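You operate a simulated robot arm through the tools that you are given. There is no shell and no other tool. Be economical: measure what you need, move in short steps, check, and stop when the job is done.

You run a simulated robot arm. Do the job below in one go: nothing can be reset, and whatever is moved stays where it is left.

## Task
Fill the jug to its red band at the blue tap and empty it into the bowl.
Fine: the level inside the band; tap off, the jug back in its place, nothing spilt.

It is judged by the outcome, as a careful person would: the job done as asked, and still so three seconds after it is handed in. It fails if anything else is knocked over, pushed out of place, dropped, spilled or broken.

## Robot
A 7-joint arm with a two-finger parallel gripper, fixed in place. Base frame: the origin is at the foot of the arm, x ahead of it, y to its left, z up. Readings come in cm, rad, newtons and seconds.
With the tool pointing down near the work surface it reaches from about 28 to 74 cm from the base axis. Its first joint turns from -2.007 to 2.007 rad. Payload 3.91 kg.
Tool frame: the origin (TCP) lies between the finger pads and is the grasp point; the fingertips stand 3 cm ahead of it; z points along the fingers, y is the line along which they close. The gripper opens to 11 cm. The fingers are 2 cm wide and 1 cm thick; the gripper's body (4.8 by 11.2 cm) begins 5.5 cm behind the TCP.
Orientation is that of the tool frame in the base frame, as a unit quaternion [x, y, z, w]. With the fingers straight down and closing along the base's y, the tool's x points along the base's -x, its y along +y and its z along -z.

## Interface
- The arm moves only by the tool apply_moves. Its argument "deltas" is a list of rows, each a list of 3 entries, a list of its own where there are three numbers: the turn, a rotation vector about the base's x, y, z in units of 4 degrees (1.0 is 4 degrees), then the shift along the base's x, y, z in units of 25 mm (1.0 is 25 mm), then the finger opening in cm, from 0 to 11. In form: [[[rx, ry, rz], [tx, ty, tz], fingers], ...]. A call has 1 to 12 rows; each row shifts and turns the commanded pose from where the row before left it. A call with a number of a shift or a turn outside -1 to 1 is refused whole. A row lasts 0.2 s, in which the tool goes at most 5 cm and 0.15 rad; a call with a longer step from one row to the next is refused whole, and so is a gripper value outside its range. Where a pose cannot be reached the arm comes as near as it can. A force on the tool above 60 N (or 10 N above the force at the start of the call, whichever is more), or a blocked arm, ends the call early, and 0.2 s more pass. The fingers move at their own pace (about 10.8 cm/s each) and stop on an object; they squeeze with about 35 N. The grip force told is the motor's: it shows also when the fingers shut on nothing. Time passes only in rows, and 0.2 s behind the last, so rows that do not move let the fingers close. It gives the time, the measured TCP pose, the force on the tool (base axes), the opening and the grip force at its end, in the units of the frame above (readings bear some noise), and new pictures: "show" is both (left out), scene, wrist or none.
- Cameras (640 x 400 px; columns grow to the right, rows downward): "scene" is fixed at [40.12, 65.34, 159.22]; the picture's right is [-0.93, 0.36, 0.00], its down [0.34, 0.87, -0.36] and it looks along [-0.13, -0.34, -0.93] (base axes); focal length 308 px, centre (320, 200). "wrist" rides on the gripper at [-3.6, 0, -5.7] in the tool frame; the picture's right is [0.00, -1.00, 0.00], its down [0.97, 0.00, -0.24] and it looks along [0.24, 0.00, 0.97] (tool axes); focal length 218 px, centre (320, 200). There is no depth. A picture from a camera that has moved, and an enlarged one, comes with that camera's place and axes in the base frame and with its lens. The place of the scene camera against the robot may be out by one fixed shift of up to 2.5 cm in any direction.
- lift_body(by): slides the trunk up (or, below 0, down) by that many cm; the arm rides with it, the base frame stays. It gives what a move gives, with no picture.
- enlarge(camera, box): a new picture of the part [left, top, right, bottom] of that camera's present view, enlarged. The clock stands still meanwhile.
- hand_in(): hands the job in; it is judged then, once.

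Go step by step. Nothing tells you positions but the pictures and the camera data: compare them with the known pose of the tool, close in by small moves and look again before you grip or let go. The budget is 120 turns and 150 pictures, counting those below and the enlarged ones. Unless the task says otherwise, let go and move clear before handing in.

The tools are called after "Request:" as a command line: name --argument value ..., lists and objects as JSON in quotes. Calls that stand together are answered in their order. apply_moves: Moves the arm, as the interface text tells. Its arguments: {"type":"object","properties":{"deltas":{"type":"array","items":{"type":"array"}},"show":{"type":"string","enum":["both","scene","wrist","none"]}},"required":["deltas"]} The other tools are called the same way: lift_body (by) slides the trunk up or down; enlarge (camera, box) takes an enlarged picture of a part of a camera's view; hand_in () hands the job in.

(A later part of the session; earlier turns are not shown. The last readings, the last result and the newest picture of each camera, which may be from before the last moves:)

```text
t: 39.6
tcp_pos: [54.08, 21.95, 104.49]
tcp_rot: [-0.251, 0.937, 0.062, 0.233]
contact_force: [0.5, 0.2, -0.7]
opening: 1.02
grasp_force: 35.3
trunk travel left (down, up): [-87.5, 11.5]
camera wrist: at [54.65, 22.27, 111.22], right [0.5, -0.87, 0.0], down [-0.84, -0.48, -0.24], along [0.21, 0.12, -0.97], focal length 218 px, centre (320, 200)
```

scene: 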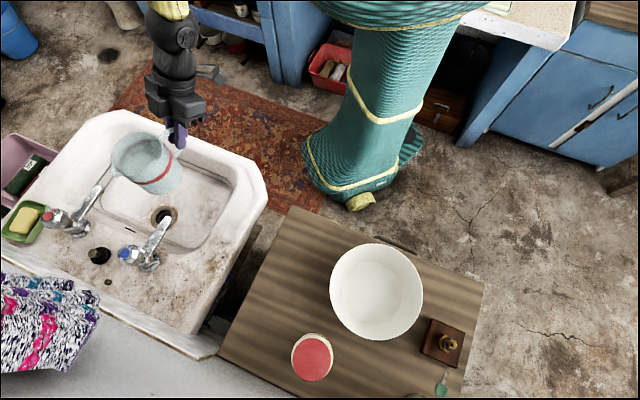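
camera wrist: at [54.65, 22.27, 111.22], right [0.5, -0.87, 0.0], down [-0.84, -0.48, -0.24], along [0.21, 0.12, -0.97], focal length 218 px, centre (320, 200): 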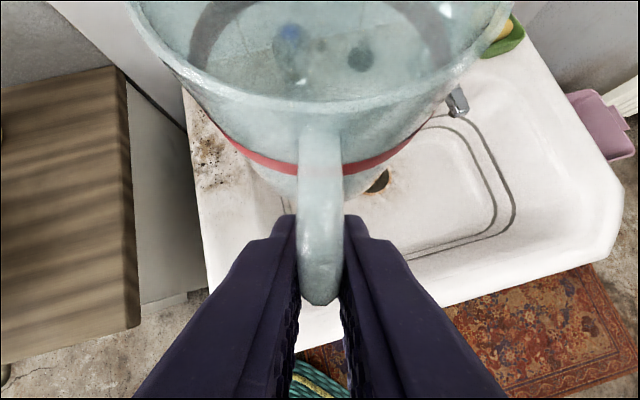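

I back up slightly so that the jug's lip clears the tap spout, then lower it into the basin in front of the tap.

Request:
apply_moves --deltas '[[[0, 0, 0], [-0.52, -0.3, 0], 0], [[0, 0, 0], [-0.52, -0.3, -0.3], 0], [[0, 0, 0], [0, 0, -0.9], 0], [[0, 0, 0], [0, 0, -1], 0], [[0, 0, 0], [0, 0, -1], 0], [[0, 0, 0], [0, 0, -1], 0], [[0, 0, 0], [0, 0, -1], 0], [[0, 0, 0], [0, 0, -1], 0], [[0, 0, 0], [0, 0, -1], 0], [[0, 0, 0], [0, 0, -0.9], 0], [[0, 0, 0], [0, 0, -0.7], 0], [[0, 0, 0], [0, 0, 0], 0]]'

```text
t: 42.2
tcp_pos: [51.39, 20.66, 82.52]
tcp_rot: [-0.251, 0.938, 0.061, 0.233]
contact_force: [0.4, 0.4, -1.2]
opening: 1.03
grasp_force: 35.3
trunk travel left (down, up): [-87.5, 11.5]
camera wrist: at [51.83, 20.82, 89.21], right [0.5, -0.87, 0.0], down [-0.84, -0.49, -0.24], along [0.21, 0.12, -0.97], focal length 218 px, centre (320, 200)
```

scene: 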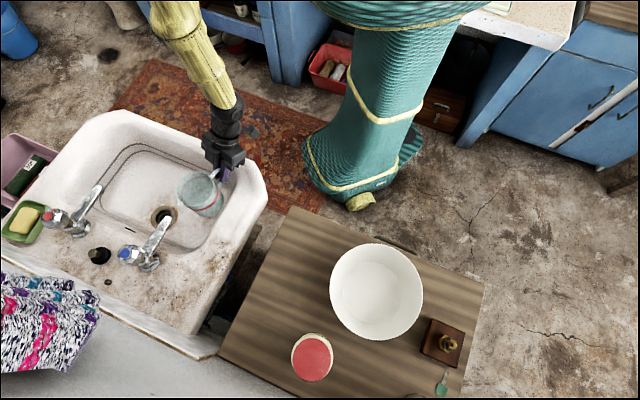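
wrist: 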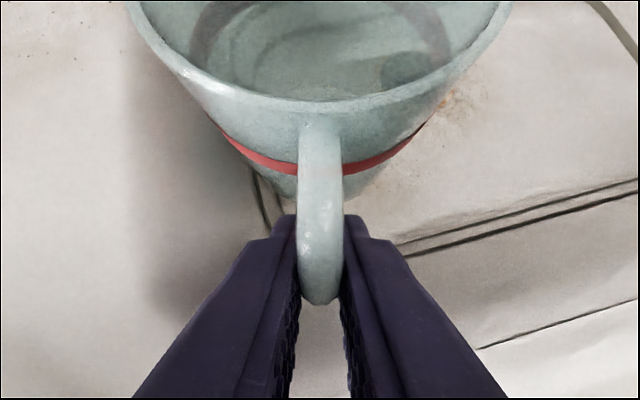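

The jug hangs in the front-left of the basin. I shift it toward the tap while lowering so its rim passes beneath the spout.

Request:
apply_moves --deltas '[[[0, 0, 0], [0.4, 0.13, -0.6], 0], [[0, 0, 0], [0.4, 0.13, -0.6], 0], [[0, 0, 0], [0.4, 0.13, -0.4], 0], [[0, 0, 0], [0.6, 0.2, 0], 0], [[0, 0, 0], [0.6, 0.2, 0], 0], [[0, 0, 0], [0.6, 0.2, 0], 0], [[0, 0, 0], [0.45, 0.15, 0], 0], [[0, 0, 0], [0, 0, 0], 0]]'

Request:
enlarge --camera "scene" --box '[100, 120, 260, 280]'

```text
t: 44.0
tcp_pos: [60.05, 23.4, 78.64]
tcp_rot: [-0.251, 0.938, 0.061, 0.233]
contact_force: [-0.6, -0.1, -0.7]
opening: 1.05
grasp_force: 34.7
trunk travel left (down, up): [-87.5, 11.5]
camera wrist: at [60.56, 23.71, 85.28], right [0.5, -0.87, 0.0], down [-0.84, -0.48, -0.24], along [0.21, 0.12, -0.97], focal length 218 px, centre (320, 200)
```

scene: 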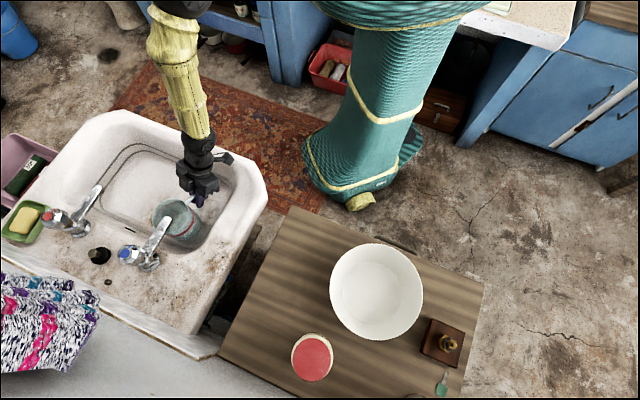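
wrist: 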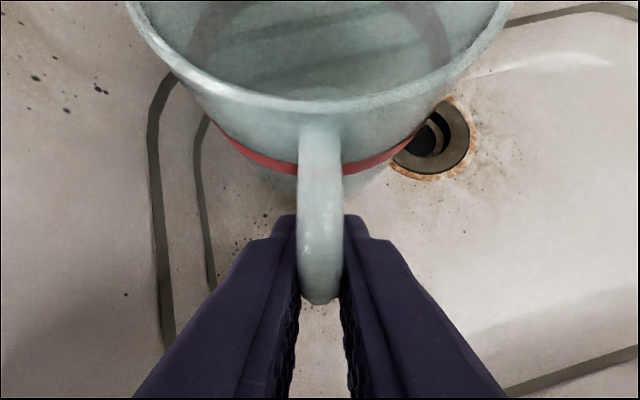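

```text
2.50 times, centred on (180, 200) of scene
camera zoom: at [40.12, 65.34, 159.22], right [-0.93, 0.36, 0.0], down [0.34, 0.87, -0.36], along [-0.13, -0.34, -0.93], focal length 771 px, centre (670, 200)
```

zoom: 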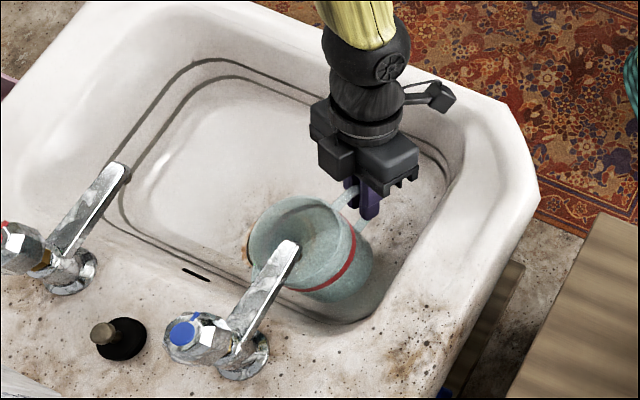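

The spout is above the mouth, with the jug close to the floor's back-left ring. I nudge it slightly and lower in small steps until contact.

Request:
apply_moves --deltas '[[[0, 0, 0], [0.05, -0.15, -0.3], 0], [[0, 0, 0], [0, 0, -0.4], 0], [[0, 0, 0], [0, 0, -0.4], 0], [[0, 0, 0], [0, 0, -0.3], 0], [[0, 0, 0], [0, 0, -0.2], 0], [[0, 0, 0], [0, 0, 0], 0]]'

Request:
enlarge --camera "scene" --box '[120, 160, 240, 260]'

```text
t: 44.7
tcp_pos: [61.03, 22.99, 77.26]
tcp_rot: [-0.249, 0.937, 0.065, 0.237]
contact_force: [-8.8, 4.0, 37.7]
opening: 1.05
grasp_force: 35.2
trunk travel left (down, up): [-87.5, 11.5]
stopped in row 3: the force on the tool passed its limit (the readings are from after the stop); the commanded pose is now the measured one
camera wrist: at [61.36, 23.19, 83.97], right [0.5, -0.87, 0.0], down [-0.84, -0.48, -0.25], along [0.22, 0.13, -0.97], focal length 218 px, centre (320, 200)
```

scene: 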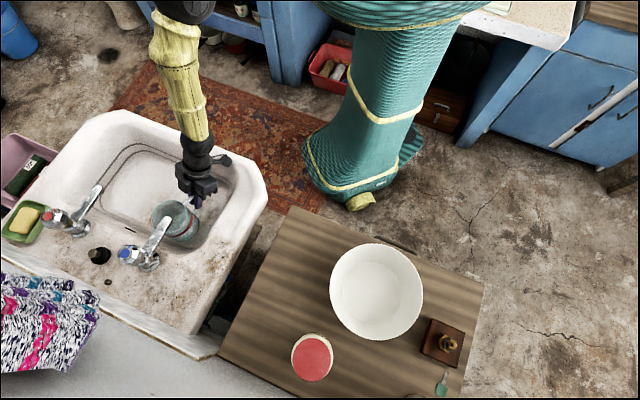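
wrist: 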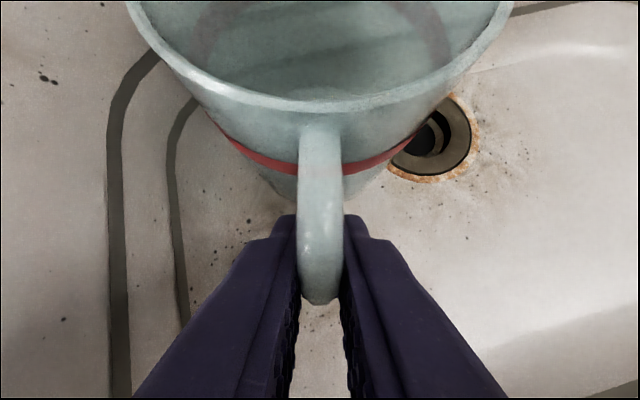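

```text
4.00 times, centred on (180, 210) of scene
camera zoom: at [40.12, 65.34, 159.22], right [-0.93, 0.36, 0.0], down [0.34, 0.87, -0.36], along [-0.13, -0.34, -0.93], focal length 1234 px, centre (880, 160)
```

zoom: 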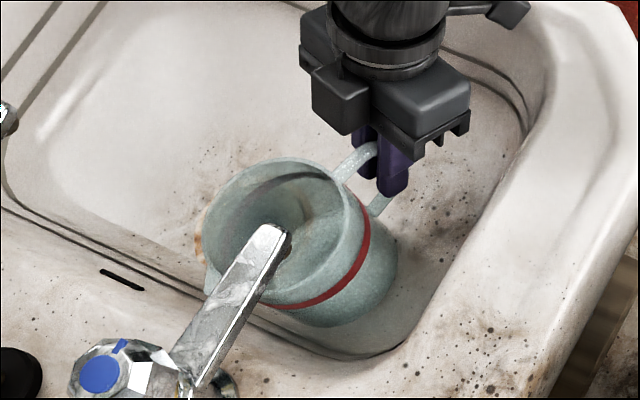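

Contact came at z≈77.3, perhaps at the fillet of the basin floor. I rise slightly, shift a bit to front-right, and feel down again.

Request:
apply_moves --deltas '[[[0, 0, 0], [0, 0, 0.3], 0], [[0, 0, 0], [-0.2, -0.15, 0.1], 0], [[0, 0, 0], [0, 0, 0], 0]]' --show "none"

Request:
apply_moves --deltas '[[[0, 0, 0], [0, 0, -0.15], 0], [[0, 0, 0], [0, 0, -0.15], 0], [[0, 0, 0], [0, 0, 0], 0]]' --show "none"

Request:
apply_moves --deltas '[[[0, 0, 0], [0, 0, -0.12], 0], [[0, 0, 0], [0, 0, 0], 0]]' --show "wrist"

```text
t: 45.5
tcp_pos: [60.4, 22.5, 77.83]
tcp_rot: [-0.249, 0.937, 0.063, 0.236]
contact_force: [0.8, -0.3, -0.4]
opening: 1.05
grasp_force: 34.8
trunk travel left (down, up): [-87.5, 11.5]
```

```text
t: 46.3
tcp_pos: [60.4, 22.5, 77.7]
tcp_rot: [-0.249, 0.936, 0.065, 0.24]
contact_force: [0.6, 2.2, 52.1]
opening: 1.05
grasp_force: 35.1
trunk travel left (down, up): [-87.5, 11.5]
```

```text
t: 46.7
tcp_pos: [61.04, 22.5, 77.5]
tcp_rot: [-0.247, 0.936, 0.067, 0.241]
contact_force: [-3.4, 5.5, 28.1]
opening: 1.03
grasp_force: 34.3
trunk travel left (down, up): [-87.5, 11.5]
stopped in row 1: the force on the tool passed its limit (the readings are from after the stop); the commanded pose is now the measured one
camera wrist: at [61.37, 22.57, 84.26], right [0.5, -0.87, -0.01], down [-0.84, -0.48, -0.26], along [0.22, 0.14, -0.97], focal length 218 px, centre (320, 200)
```

wrist: 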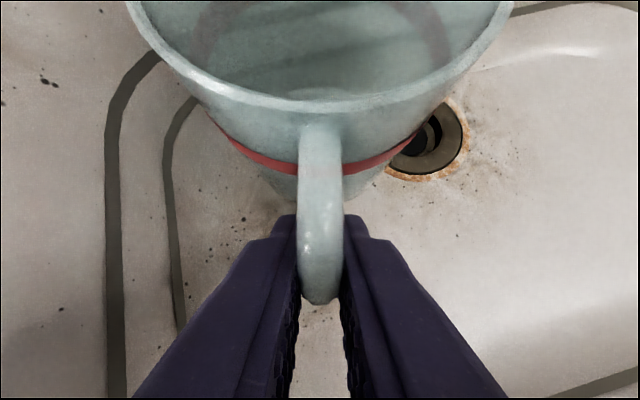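

The floor is felt at TCP z≈77.7. I raise slightly, recentre under the spout, and lower to a light touch.

Request:
apply_moves --deltas '[[[0, 0, 0], [0, 0, 0.3], 0], [[0, 0, 0], [-0.2, 0.25, 0.05], 0], [[0, 0, 0], [-0.12, 0.13, 0], 0], [[0, 0, 0], [0, 0, 0], 0]]' --show "none"

Request:
apply_moves --deltas '[[[0, 0, 0], [0, 0, -0.1], 0], [[0, 0, 0], [0, 0, -0.08], 0], [[0, 0, 0], [0, 0, 0], 0]]' --show "scene"

Request:
enlarge --camera "scene" --box '[120, 160, 240, 260]'

```text
t: 47.7
tcp_pos: [60.12, 23.36, 78.23]
tcp_rot: [-0.248, 0.936, 0.067, 0.239]
contact_force: [-1.0, 0.1, -2.0]
opening: 1.01
grasp_force: 34.7
trunk travel left (down, up): [-87.5, 11.5]
```

```text
t: 48.5
tcp_pos: [60.09, 23.23, 77.66]
tcp_rot: [-0.249, 0.936, 0.067, 0.238]
contact_force: [0.2, 0.3, -1.7]
opening: 1.04
grasp_force: 35.0
trunk travel left (down, up): [-87.5, 11.5]
```

scene: 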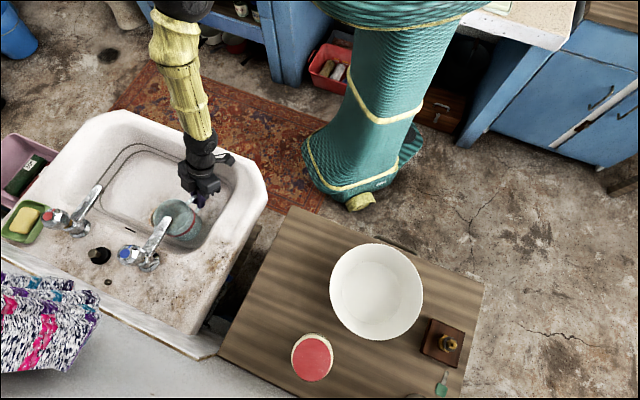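

```text
4.00 times, centred on (180, 210) of scene
camera zoom: at [40.12, 65.34, 159.22], right [-0.93, 0.36, 0.0], down [0.34, 0.87, -0.36], along [-0.13, -0.34, -0.93], focal length 1234 px, centre (880, 160)
```

zoom: 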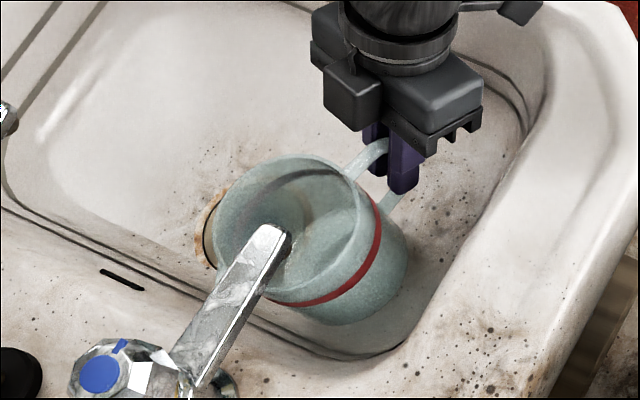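

Not touching yet here; a bit further down in small steps.

Request:
apply_moves --deltas '[[[0, 0, 0], [0, 0, -0.08], 0], [[0, 0, 0], [0, 0, 0], 0]]' --show "none"

Request:
apply_moves --deltas '[[[0, 0, 0], [0, 0, -0.06], 0], [[0, 0, 0], [0, 0, 0], 0]]' --show "none"

Request:
apply_moves --deltas '[[[0, 0, 0], [0, 0, -0.05], 0], [[0, 0, 0], [0, 0, 0], 0]]' --show "none"

```text
t: 49.1
tcp_pos: [60.12, 23.41, 77.49]
tcp_rot: [-0.249, 0.936, 0.068, 0.239]
contact_force: [0.0, 0.1, -1.3]
opening: 1.05
grasp_force: 34.7
trunk travel left (down, up): [-87.5, 11.5]
```

```text
t: 49.7
tcp_pos: [60.14, 23.27, 77.55]
tcp_rot: [-0.249, 0.936, 0.068, 0.24]
contact_force: [0.3, -0.8, 13.1]
opening: 1.04
grasp_force: 35.4
trunk travel left (down, up): [-87.5, 11.5]
```

```text
t: 50.3
tcp_pos: [60.15, 23.38, 77.6]
tcp_rot: [-0.249, 0.936, 0.067, 0.24]
contact_force: [4.3, 1.5, 33.1]
opening: 1.06
grasp_force: 35.3
trunk travel left (down, up): [-87.5, 11.5]
```

Firm vertical contact: the jug stands on the floor. I ease off, open, and check that it stays put.

Request:
apply_moves --deltas '[[[0, 0, 0], [0, 0, 0.05], 0], [[0, 0, 0], [0, 0, 0], 2], [[0, 0, 0], [0, 0, 0], 3], [[0, 0, 0], [0, 0, 0], 3]]' --show "wrist"

Request:
enlarge --camera "scene" --box '[120, 160, 240, 260]'

```text
t: 51.3
tcp_pos: [60.1, 23.25, 77.5]
tcp_rot: [-0.248, 0.936, 0.067, 0.241]
contact_force: [9.9, 6.9, 30.7]
opening: 2.98
grasp_force: 0.0
trunk travel left (down, up): [-87.5, 11.5]
camera wrist: at [60.51, 23.44, 84.25], right [0.5, -0.87, -0.01], down [-0.84, -0.48, -0.26], along [0.22, 0.13, -0.97], focal length 218 px, centre (320, 200)
```

wrist: 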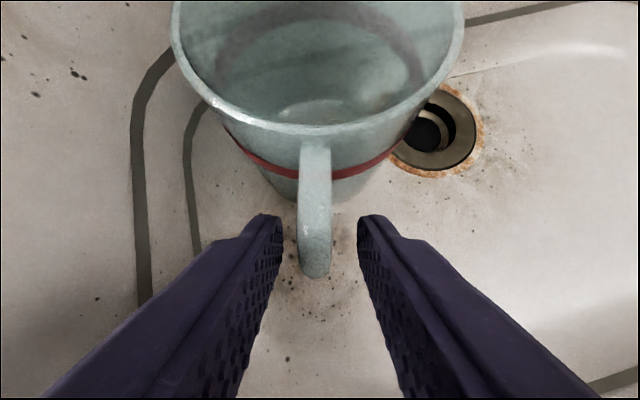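

```text
4.00 times, centred on (180, 210) of scene
camera zoom: at [40.12, 65.34, 159.22], right [-0.93, 0.36, 0.0], down [0.34, 0.87, -0.36], along [-0.13, -0.34, -0.93], focal length 1234 px, centre (880, 160)
```

zoom: 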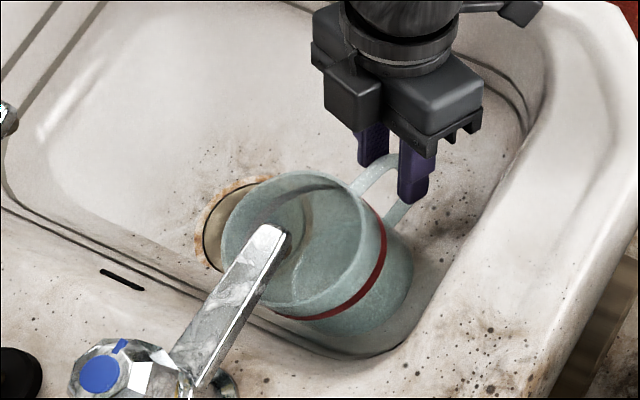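

With the fingers open the force remains: the wrist was resting on the sink's front rim, and the jug settled the last few cm onto the floor, upright. I retreat up and back and look.

Request:
apply_moves --deltas '[[[0, 0, 0], [-0.05, -0.03, 0.4], 3], [[0, 0, 0], [-0.2, -0.12, 0.6], 3], [[0, 0, 0], [-0.3, -0.2, 0.8], 3], [[0, 0, 0], [-0.4, -0.3, 1], 3], [[0, 0, 0], [-0.4, -0.3, 1], 3], [[0, 0, 0], [-0.4, -0.3, 1], 3], [[0, 0, 0], [-0.4, -0.3, 1], 3], [[0, 0, 0], [-0.3, -0.2, 0.5], 3]]'

Request:
enlarge --camera "scene" --box '[120, 160, 240, 260]'

Request:
enlarge --camera "wrist" --box '[200, 0, 440, 160]'

```text
t: 53.1
tcp_pos: [53.84, 18.95, 93.17]
tcp_rot: [-0.249, 0.936, 0.067, 0.239]
contact_force: [1.0, -0.5, 0.6]
opening: 3.02
grasp_force: 0.1
trunk travel left (down, up): [-87.5, 11.5]
camera wrist: at [54.27, 19.04, 99.9], right [0.5, -0.87, -0.01], down [-0.84, -0.48, -0.26], along [0.22, 0.13, -0.97], focal length 218 px, centre (320, 200)
```

scene: 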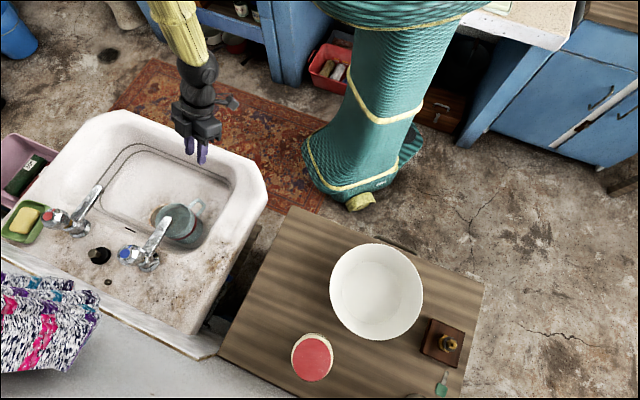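
wrist: 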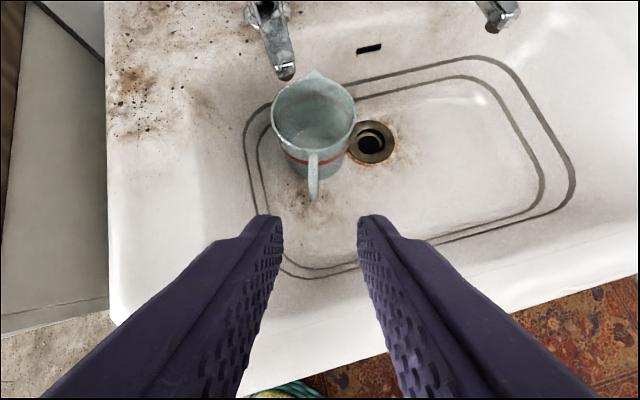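

```text
4.00 times, centred on (180, 210) of scene
camera zoom: at [40.12, 65.34, 159.22], right [-0.93, 0.36, 0.0], down [0.34, 0.87, -0.36], along [-0.13, -0.34, -0.93], focal length 1234 px, centre (880, 160)
```

zoom: 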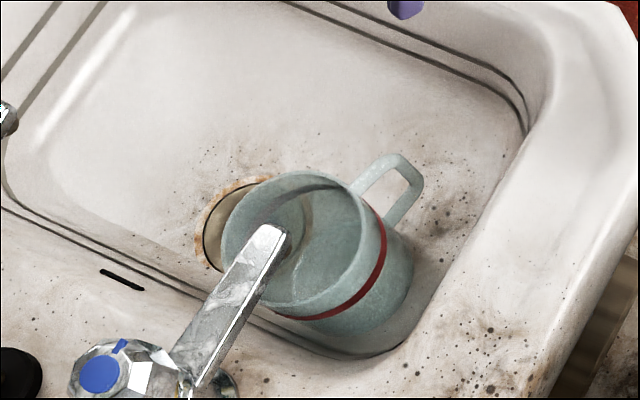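

```text
2.50 times, centred on (320, 80) of wrist
camera zoom: at [54.27, 19.04, 99.9], right [0.5, -0.87, -0.01], down [-0.84, -0.48, -0.26], along [0.22, 0.13, -0.97], focal length 546 px, centre (320, 500)
```

zoom: 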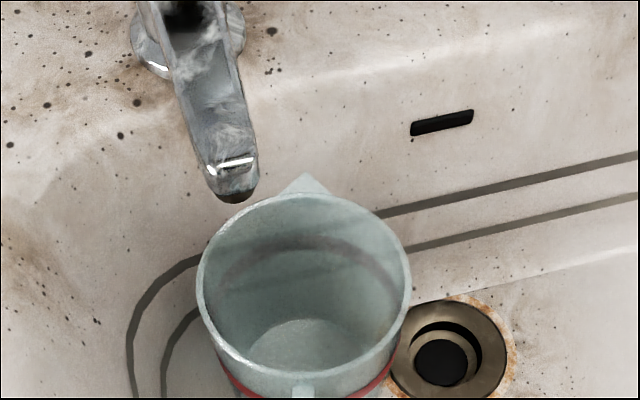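

The jug stands well inside the floor ring and the outlet is above its mouth. Next I bring the gripper, less pitched, towards the blue knob from above.

Request:
apply_moves --deltas '[[[0.4, -0.7, -0.2], [0.2, 0.2, 0.9], 3], [[0.4, -0.7, -0.2], [0.2, 0.2, 0.9], 6.5], [[0.4, -0.7, -0.2], [0.4, 0.4, 0.5], 6.5], [[0.4, -0.7, -0.2], [0.4, 0.4, 0.3], 6.5], [[0.4, -0.7, -0.2], [0.4, 0.5, 0], 6.5], [[0.4, -0.7, -0.2], [0.4, 0.5, 0], 6.5], [[0.4, -0.7, -0.2], [0.4, 0.5, 0], 6.5], [[0.4, -0.7, -0.2], [0.4, 0.5, 0], 6.5], [[0.4, -0.7, -0.2], [0.4, 0.5, 0], 6.5], [[0.4, -0.7, -0.2], [0.4, 0.5, 0], 6.5], [[0, 0, -0.2], [0, 0, 0], 6.5]]'

```text
t: 55.5
tcp_pos: [62.84, 29.47, 99.59]
tcp_rot: [-0.15, 0.848, 0.113, 0.495]
contact_force: [0.6, -0.1, 0.3]
opening: 6.5
grasp_force: 0.1
trunk travel left (down, up): [-87.5, 11.5]
camera wrist: at [60.0, 27.9, 105.5], right [0.37, -0.93, -0.04], down [-0.64, -0.22, -0.73], along [0.67, 0.3, -0.68], focal length 218 px, centre (320, 200)
```

scene: 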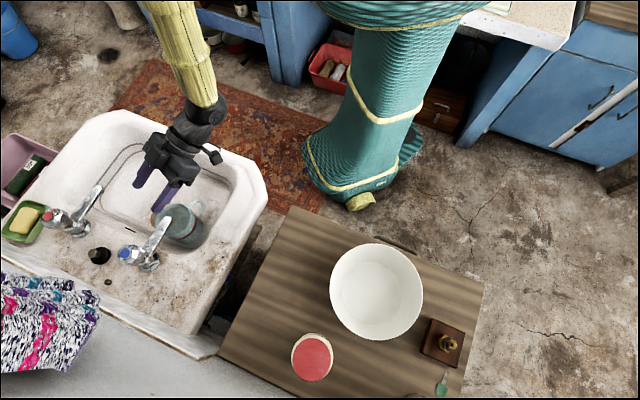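
wrist: 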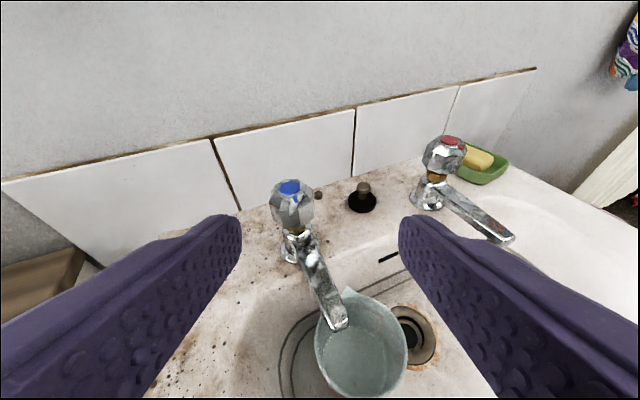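

Request:
enlarge --camera "wrist" --box '[240, 160, 400, 340]'

```text
2.22 times, centred on (320, 250) of wrist
camera zoom: at [60.0, 27.9, 105.5], right [0.37, -0.93, -0.04], down [-0.64, -0.22, -0.73], along [0.67, 0.3, -0.68], focal length 485 px, centre (320, 89)
```

zoom: 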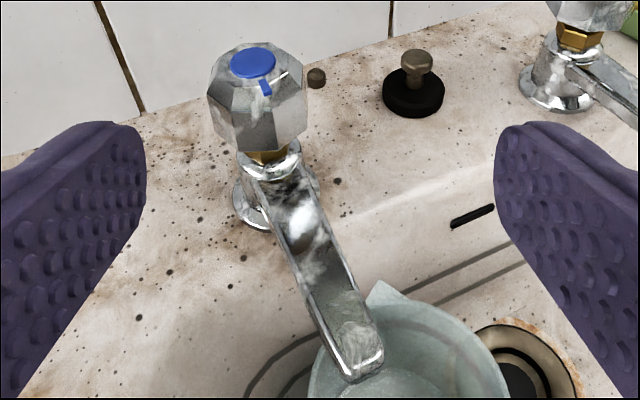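

The octagonal knob's front face points to about azimuth 33°. I align the tool yaw to 33°, level the roll, and move to 8 cm before it.

Request:
apply_moves --deltas '[[[-0.13, -0.06, 0.55], [0.5, 0.35, -0.3], 6.5], [[-0.13, -0.06, 0.55], [0.5, 0.35, -0.4], 6.5], [[-0.13, -0.06, 0.55], [0.6, 0.4, -0.6], 6.5], [[-0.13, -0.06, 0.55], [0.56, 0.46, -0.8], 6.5], [[0, 0, 0], [0, 0, 0], 6.5]]'

Request:
enlarge --camera "scene" --box '[90, 180, 230, 290]'

```text
t: 56.7
tcp_pos: [68.37, 33.25, 94.44]
tcp_rot: [-0.226, 0.832, 0.135, 0.488]
contact_force: [-0.3, -0.4, 0.1]
opening: 6.52
grasp_force: 0.1
trunk travel left (down, up): [-87.5, 11.5]
camera wrist: at [65.63, 31.47, 100.31], right [0.51, -0.86, 0.0], down [-0.59, -0.35, -0.73], along [0.63, 0.37, -0.68], focal length 218 px, centre (320, 200)
```

scene: 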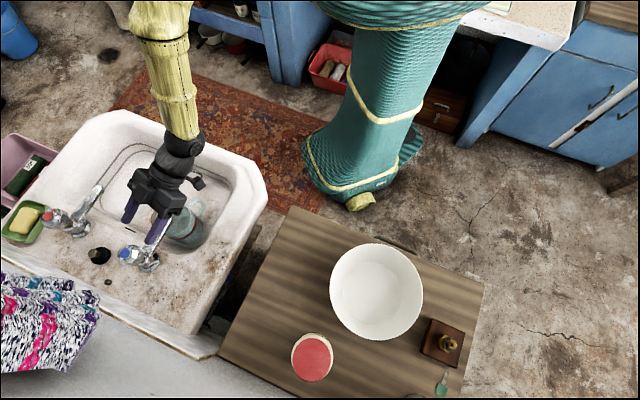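
wrist: 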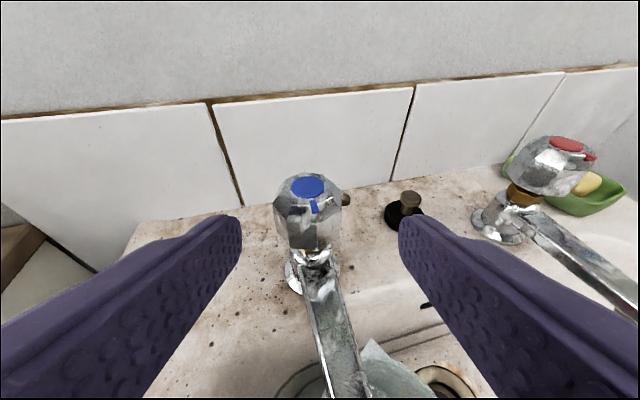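

```text
3.64 times, centred on (160, 235) of scene
camera zoom: at [40.12, 65.34, 159.22], right [-0.93, 0.36, 0.0], down [0.34, 0.87, -0.36], along [-0.13, -0.34, -0.93], focal length 1121 px, centre (902, 73)
```

zoom: 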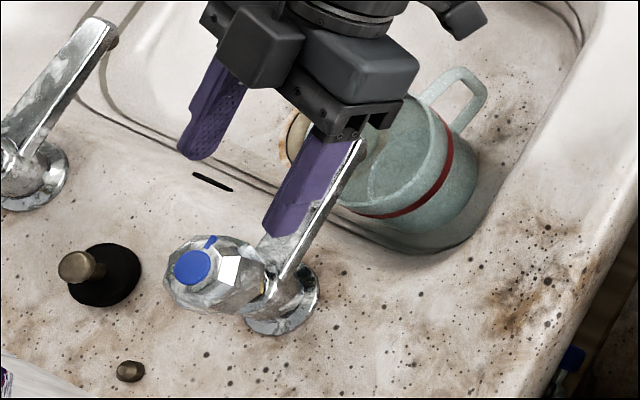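

The knob axis is confirmed at (74.0, 37.2). I shift 0.5 cm left and go in around it with the fingers open.

Request:
apply_moves --deltas '[[[0, 0, 0], [0.3, 0.4, -0.2], 6.5], [[0, 0, 0], [0.5, 0.35, -0.4], 6.5], [[0, 0, 0], [0.5, 0.3, -0.4], 6.5], [[0, 0, 0], [0.5, 0.3, -0.35], 6.5], [[0, 0, 0], [0.45, 0.24, -0.3], 6.5], [[0, 0, 0], [0, 0, 0], 6.5]]'

Request:
enlarge --camera "scene" --box '[90, 180, 230, 290]'

Request:
enlarge --camera "wrist" --box '[220, 160, 420, 310]'

```text
t: 58.1
tcp_pos: [73.99, 37.34, 90.25]
tcp_rot: [-0.226, 0.832, 0.134, 0.489]
contact_force: [1.3, 0.1, 0.0]
opening: 6.53
grasp_force: 0.0
trunk travel left (down, up): [-87.5, 11.5]
camera wrist: at [71.18, 35.63, 96.11], right [0.51, -0.86, 0.0], down [-0.59, -0.35, -0.73], along [0.63, 0.37, -0.68], focal length 218 px, centre (320, 200)
```

scene: 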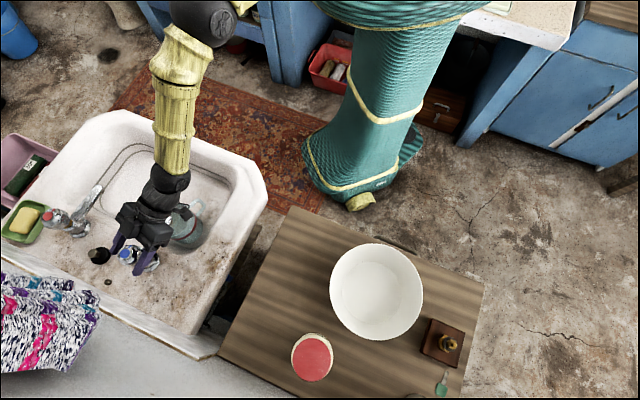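
wrist: 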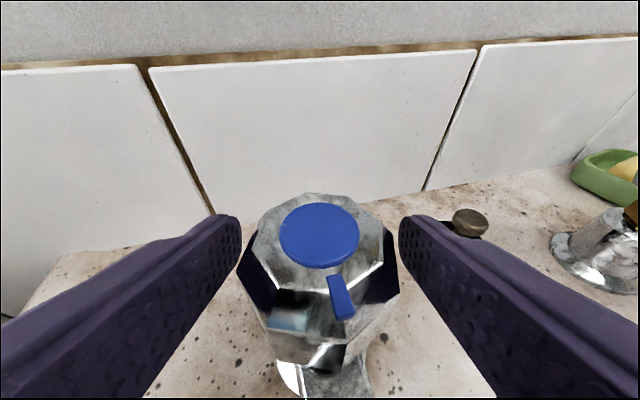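

```text
3.64 times, centred on (160, 235) of scene
camera zoom: at [40.12, 65.34, 159.22], right [-0.93, 0.36, 0.0], down [0.34, 0.87, -0.36], along [-0.13, -0.34, -0.93], focal length 1121 px, centre (902, 73)
```

zoom: 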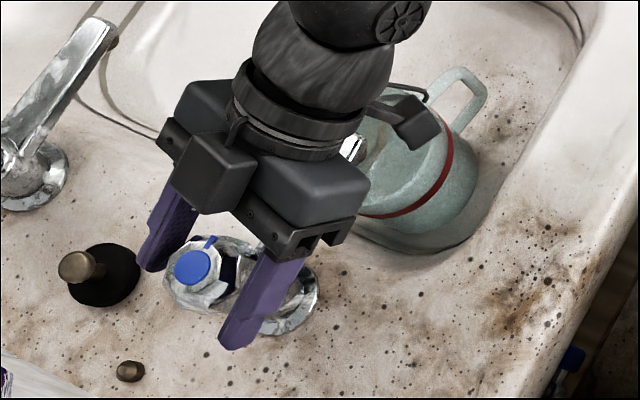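

```text
2.67 times, centred on (320, 235) of wrist
camera zoom: at [71.18, 35.63, 96.11], right [0.51, -0.86, 0.0], down [-0.59, -0.35, -0.73], along [0.63, 0.37, -0.68], focal length 582 px, centre (320, 107)
```

zoom: 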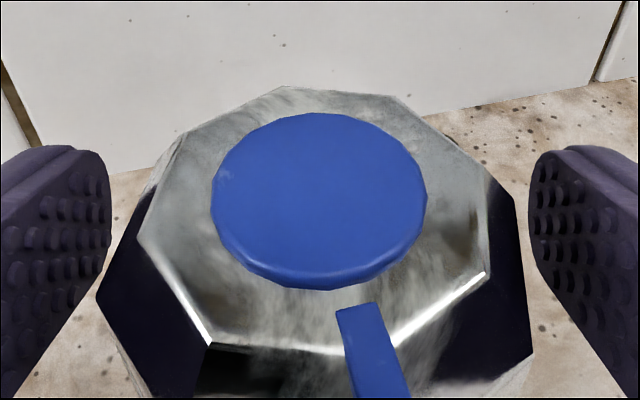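

The knob is centred between the fingers; its flats are about 6° clockwise of the tool. I yaw by −6° and close.

Request:
apply_moves --deltas '[[[0, 0, -0.75], [0, 0, 0], 6.5], [[0, 0, -0.75], [0, 0, 0], 6.5], [[0, 0, 0], [0, 0, 0], 5], [[0, 0, 0], [0, 0, 0], 4], [[0, 0, 0], [0, 0, 0], 3], [[0, 0, 0], [0, 0, 0], 3]]'

Request:
enlarge --camera "scene" --box '[90, 160, 230, 290]'

```text
t: 59.5
tcp_pos: [73.95, 37.46, 90.25]
tcp_rot: [-0.183, 0.843, 0.109, 0.495]
contact_force: [-2.4, 4.1, 0.0]
opening: 4.4
grasp_force: 44.5
trunk travel left (down, up): [-87.5, 11.5]
camera wrist: at [71.02, 35.98, 96.13], right [0.42, -0.91, 0.0], down [-0.62, -0.28, -0.73], along [0.66, 0.31, -0.68], focal length 218 px, centre (320, 200)
```

scene: 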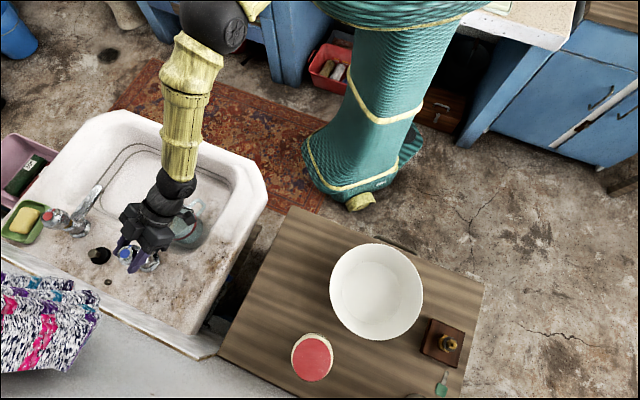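
wrist: 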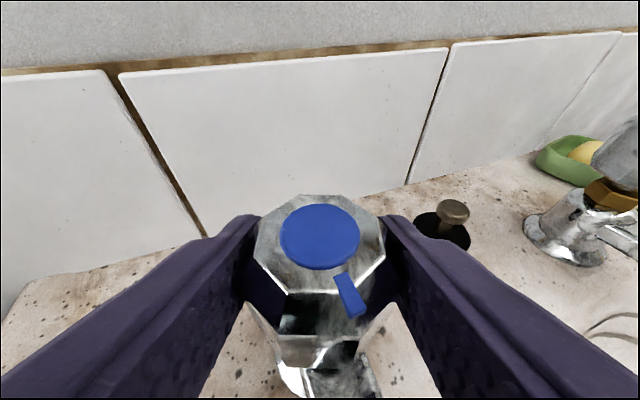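

```text
3.08 times, centred on (160, 225) of scene
camera zoom: at [40.12, 65.34, 159.22], right [-0.93, 0.36, 0.0], down [0.34, 0.87, -0.36], along [-0.13, -0.34, -0.93], focal length 949 px, centre (812, 123)
```

zoom: 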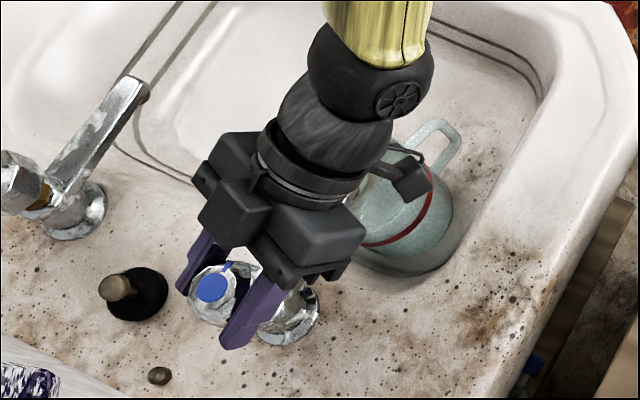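

Gripped on the knob (4.4 cm). I turn it counter-clockwise by 12° and look.

Request:
apply_moves --deltas '[[[0, 0, 1], [0, 0, 0], 3], [[0, 0, 1], [0, 0, 0], 3], [[0, 0, 1], [0, 0, 0], 3]]'

Request:
enlarge --camera "scene" --box '[90, 160, 230, 290]'

```text
t: 60.3
tcp_pos: [74.0, 37.24, 90.27]
tcp_rot: [-0.27, 0.819, 0.161, 0.48]
contact_force: [2.7, 4.2, 0.5]
opening: 4.38
grasp_force: 44.8
trunk travel left (down, up): [-87.5, 11.5]
camera wrist: at [71.4, 35.34, 96.14], right [0.59, -0.8, 0.0], down [-0.55, -0.4, -0.73], along [0.59, 0.44, -0.68], focal length 218 px, centre (320, 200)
```

scene: 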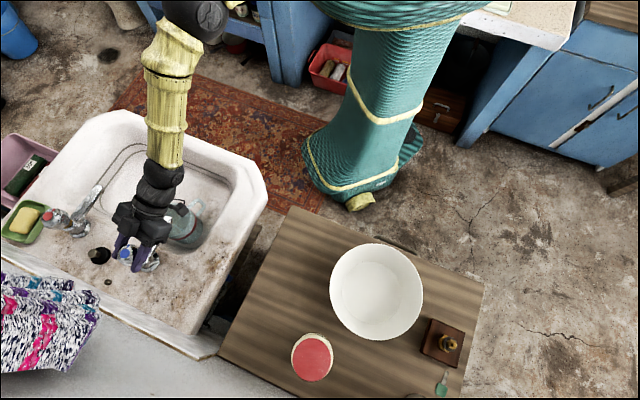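
wrist: 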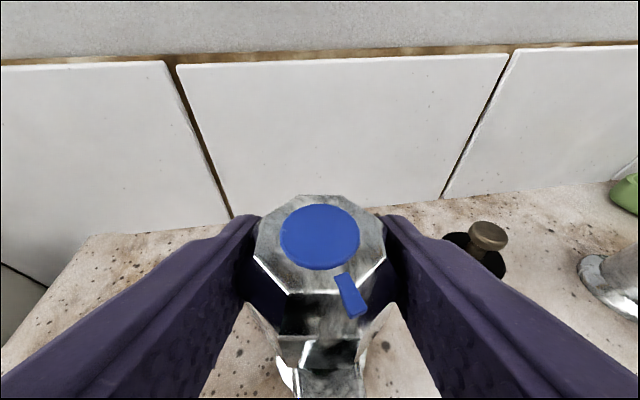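

```text
3.08 times, centred on (160, 225) of scene
camera zoom: at [40.12, 65.34, 159.22], right [-0.93, 0.36, 0.0], down [0.34, 0.87, -0.36], along [-0.13, -0.34, -0.93], focal length 949 px, centre (812, 123)
```

zoom: 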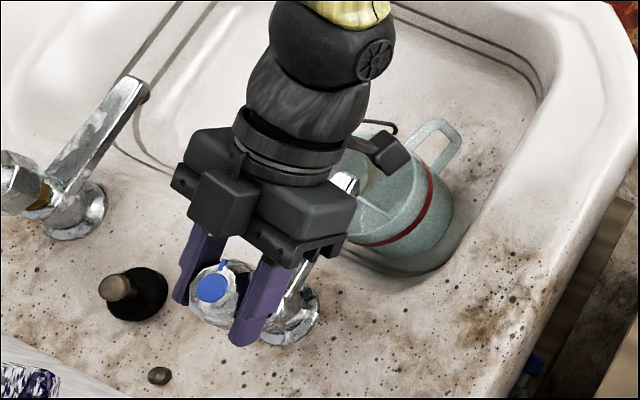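

Request:
enlarge --camera "scene" --box '[155, 185, 215, 255]'

```text
5.71 times, centred on (185, 220) of scene
camera zoom: at [40.12, 65.34, 159.22], right [-0.93, 0.36, 0.0], down [0.34, 0.87, -0.36], along [-0.13, -0.34, -0.93], focal length 1762 px, centre (1091, 86)
```

zoom: 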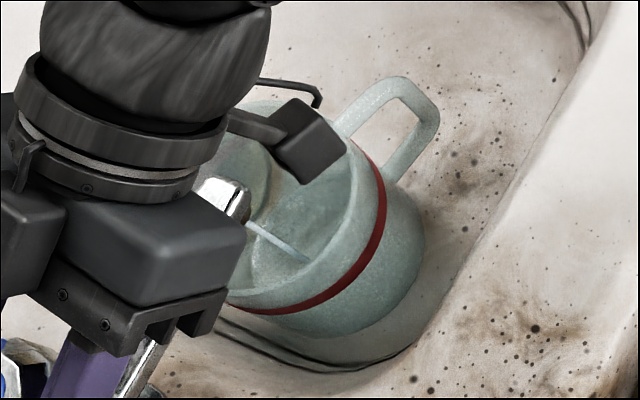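

A thin stream runs neatly into the jug. I let it run and watch the rate.

Request:
apply_moves --deltas '[[[0, 0, 0], [0, 0, 0], 3], [[0, 0, 0], [0, 0, 0], 3], [[0, 0, 0], [0, 0, 0], 3], [[0, 0, 0], [0, 0, 0], 3], [[0, 0, 0], [0, 0, 0], 3], [[0, 0, 0], [0, 0, 0], 3], [[0, 0, 0], [0, 0, 0], 3], [[0, 0, 0], [0, 0, 0], 3], [[0, 0, 0], [0, 0, 0], 3], [[0, 0, 0], [0, 0, 0], 3], [[0, 0, 0], [0, 0, 0], 3], [[0, 0, 0], [0, 0, 0], 3]]' --show "none"

Request:
enlarge --camera "scene" --box '[155, 185, 215, 255]'

```text
t: 62.9
tcp_pos: [74.0, 37.2, 90.32]
tcp_rot: [-0.27, 0.819, 0.16, 0.481]
contact_force: [5.4, 4.2, 1.8]
opening: 4.38
grasp_force: 44.3
trunk travel left (down, up): [-87.5, 11.5]
```

```text
5.71 times, centred on (185, 220) of scene
camera zoom: at [40.12, 65.34, 159.22], right [-0.93, 0.36, 0.0], down [0.34, 0.87, -0.36], along [-0.13, -0.34, -0.93], focal length 1762 px, centre (1091, 86)
```

zoom: 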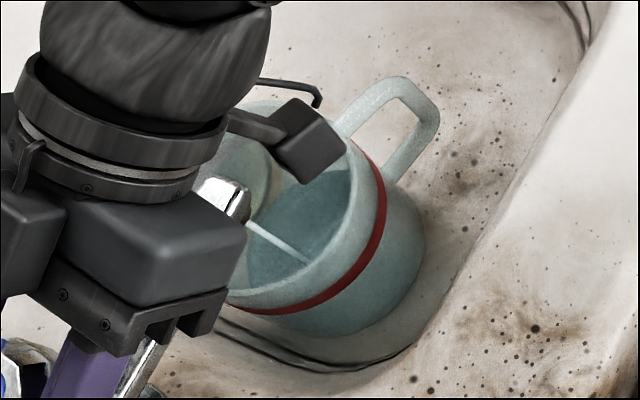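

Request:
apply_moves --deltas '[[[0, 0, 0], [0, 0, 0], 3], [[0, 0, 0], [0, 0, 0], 3], [[0, 0, 0], [0, 0, 0], 3], [[0, 0, 0], [0, 0, 0], 3], [[0, 0, 0], [0, 0, 0], 3], [[0, 0, 0], [0, 0, 0], 3], [[0, 0, 0], [0, 0, 0], 3]]' --show "none"

Request:
enlarge --camera "scene" --box '[155, 185, 215, 255]'

```text
t: 64.5
tcp_pos: [73.87, 37.2, 90.27]
tcp_rot: [-0.269, 0.818, 0.16, 0.482]
contact_force: [7.7, 4.1, 3.8]
opening: 4.38
grasp_force: 44.9
trunk travel left (down, up): [-87.5, 11.5]
```

```text
5.71 times, centred on (185, 220) of scene
camera zoom: at [40.12, 65.34, 159.22], right [-0.93, 0.36, 0.0], down [0.34, 0.87, -0.36], along [-0.13, -0.34, -0.93], focal length 1762 px, centre (1091, 86)
```

zoom: 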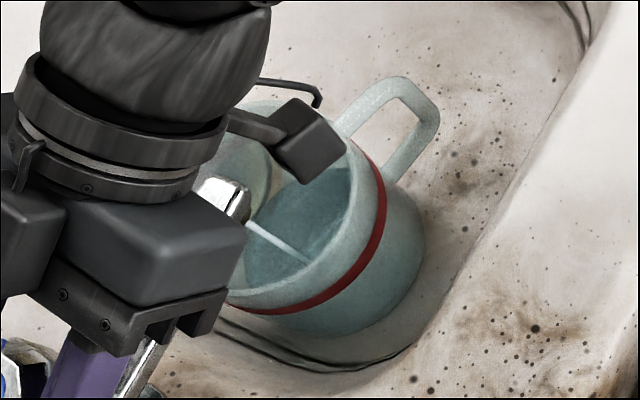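

Request:
apply_moves --deltas '[[[0, 0, 0], [0, 0, 0], 3], [[0, 0, 0], [0, 0, 0], 3], [[0, 0, 0], [0, 0, 0], 3], [[0, 0, 0], [0, 0, 0], 3], [[0, 0, 0], [0, 0, 0], 3], [[0, 0, 0], [0, 0, 0], 3], [[0, 0, 0], [0, 0, 0], 3], [[0, 0, 0], [0, 0, 0], 3], [[0, 0, 0], [0, 0, 0], 3]]' --show "none"

Request:
enlarge --camera "scene" --box '[155, 185, 215, 255]'

```text
t: 66.5
tcp_pos: [73.87, 37.32, 90.34]
tcp_rot: [-0.268, 0.819, 0.159, 0.482]
contact_force: [8.8, 4.2, 5.6]
opening: 4.41
grasp_force: 45.7
trunk travel left (down, up): [-87.5, 11.5]
```

```text
5.71 times, centred on (185, 220) of scene
camera zoom: at [40.12, 65.34, 159.22], right [-0.93, 0.36, 0.0], down [0.34, 0.87, -0.36], along [-0.13, -0.34, -0.93], focal length 1762 px, centre (1091, 86)
```

zoom: 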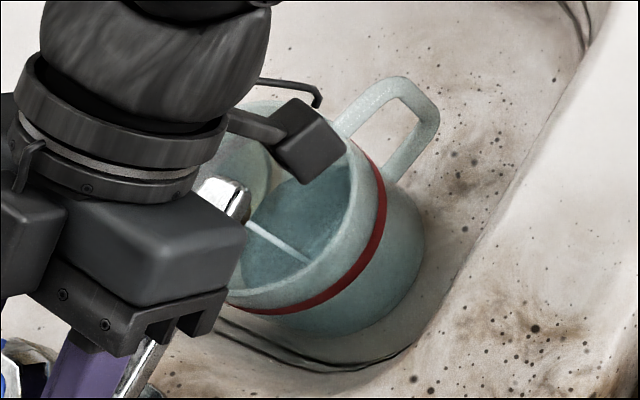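

Request:
apply_moves --deltas '[[[0, 0, 0], [0, 0, 0], 3], [[0, 0, 0], [0, 0, 0], 3], [[0, 0, 0], [0, 0, 0], 3], [[0, 0, 0], [0, 0, 0], 3], [[0, 0, 0], [0, 0, 0], 3], [[0, 0, 0], [0, 0, 0], 3], [[0, 0, 0], [0, 0, 0], 3], [[0, 0, 0], [0, 0, 0], 3], [[0, 0, 0], [0, 0, 0], 3]]' --show "none"

Request:
enlarge --camera "scene" --box '[170, 195, 210, 245]'

```text
t: 68.5
tcp_pos: [74.04, 37.24, 90.28]
tcp_rot: [-0.269, 0.819, 0.16, 0.481]
contact_force: [9.0, 4.6, 5.6]
opening: 4.38
grasp_force: 45.4
trunk travel left (down, up): [-87.5, 11.5]
```

```text
8.00 times, centred on (190, 220) of scene
camera zoom: at [40.12, 65.34, 159.22], right [-0.93, 0.36, 0.0], down [0.34, 0.87, -0.36], along [-0.13, -0.34, -0.93], focal length 2467 px, centre (1360, 40)
```

zoom: 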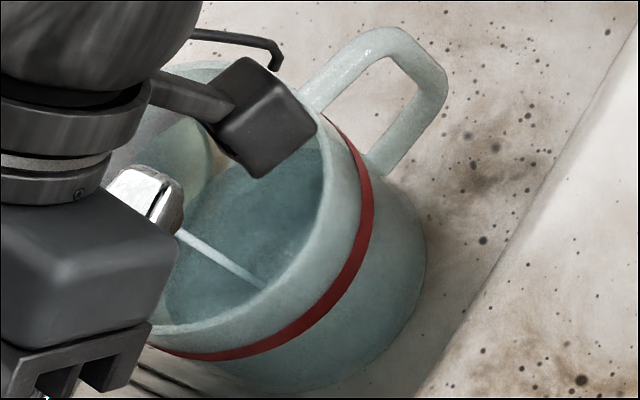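

The level is about 2.4 cm now, rising ≈0.3 cm/s. I let it run on with checks.

Request:
apply_moves --deltas '[[[0, 0, 0], [0, 0, 0], 3], [[0, 0, 0], [0, 0, 0], 3], [[0, 0, 0], [0, 0, 0], 3], [[0, 0, 0], [0, 0, 0], 3], [[0, 0, 0], [0, 0, 0], 3], [[0, 0, 0], [0, 0, 0], 3], [[0, 0, 0], [0, 0, 0], 3], [[0, 0, 0], [0, 0, 0], 3], [[0, 0, 0], [0, 0, 0], 3], [[0, 0, 0], [0, 0, 0], 3], [[0, 0, 0], [0, 0, 0], 3], [[0, 0, 0], [0, 0, 0], 3]]' --show "none"

Request:
enlarge --camera "scene" --box '[170, 195, 210, 245]'

```text
t: 71.1
tcp_pos: [74.01, 37.26, 90.19]
tcp_rot: [-0.269, 0.819, 0.159, 0.481]
contact_force: [8.3, 3.2, 7.1]
opening: 4.39
grasp_force: 44.9
trunk travel left (down, up): [-87.5, 11.5]
```

```text
8.00 times, centred on (190, 220) of scene
camera zoom: at [40.12, 65.34, 159.22], right [-0.93, 0.36, 0.0], down [0.34, 0.87, -0.36], along [-0.13, -0.34, -0.93], focal length 2467 px, centre (1360, 40)
```

zoom: 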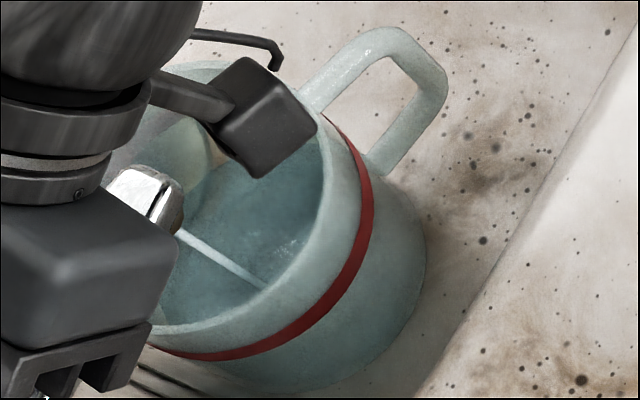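

I close the tap (turn back by 12°) to inspect the level properly.

Request:
apply_moves --deltas '[[[0, 0, -1], [0, 0, 0], 3], [[0, 0, -1], [0, 0, 0], 3], [[0, 0, -1], [0, 0, 0], 3], [[0, 0, -0.2], [0, 0, 0], 3], [[0, 0, 0], [0, 0, 0], 3]]' --show "wrist"

Request:
enlarge --camera "scene" --box '[155, 185, 215, 255]'

```text
t: 72.3
tcp_pos: [74.09, 37.27, 90.3]
tcp_rot: [-0.177, 0.844, 0.106, 0.496]
contact_force: [1.1, 7.8, 5.1]
opening: 4.42
grasp_force: 45.3
trunk travel left (down, up): [-87.5, 11.5]
camera wrist: at [71.0, 36.02, 96.14], right [0.4, -0.92, 0.0], down [-0.63, -0.27, -0.73], along [0.67, 0.3, -0.68], focal length 218 px, centre (320, 200)
```

wrist: 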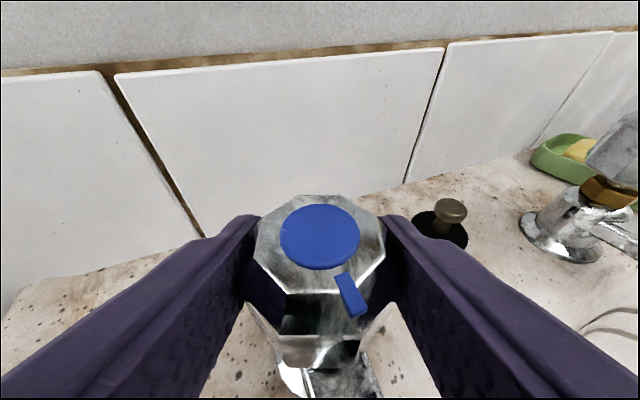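

```text
5.71 times, centred on (185, 220) of scene
camera zoom: at [40.12, 65.34, 159.22], right [-0.93, 0.36, 0.0], down [0.34, 0.87, -0.36], along [-0.13, -0.34, -0.93], focal length 1762 px, centre (1091, 86)
```

zoom: 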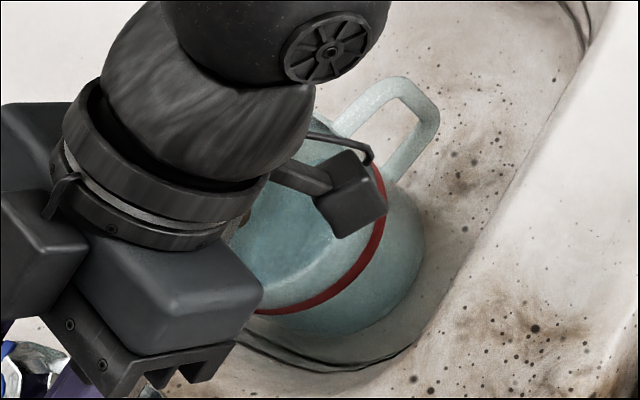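

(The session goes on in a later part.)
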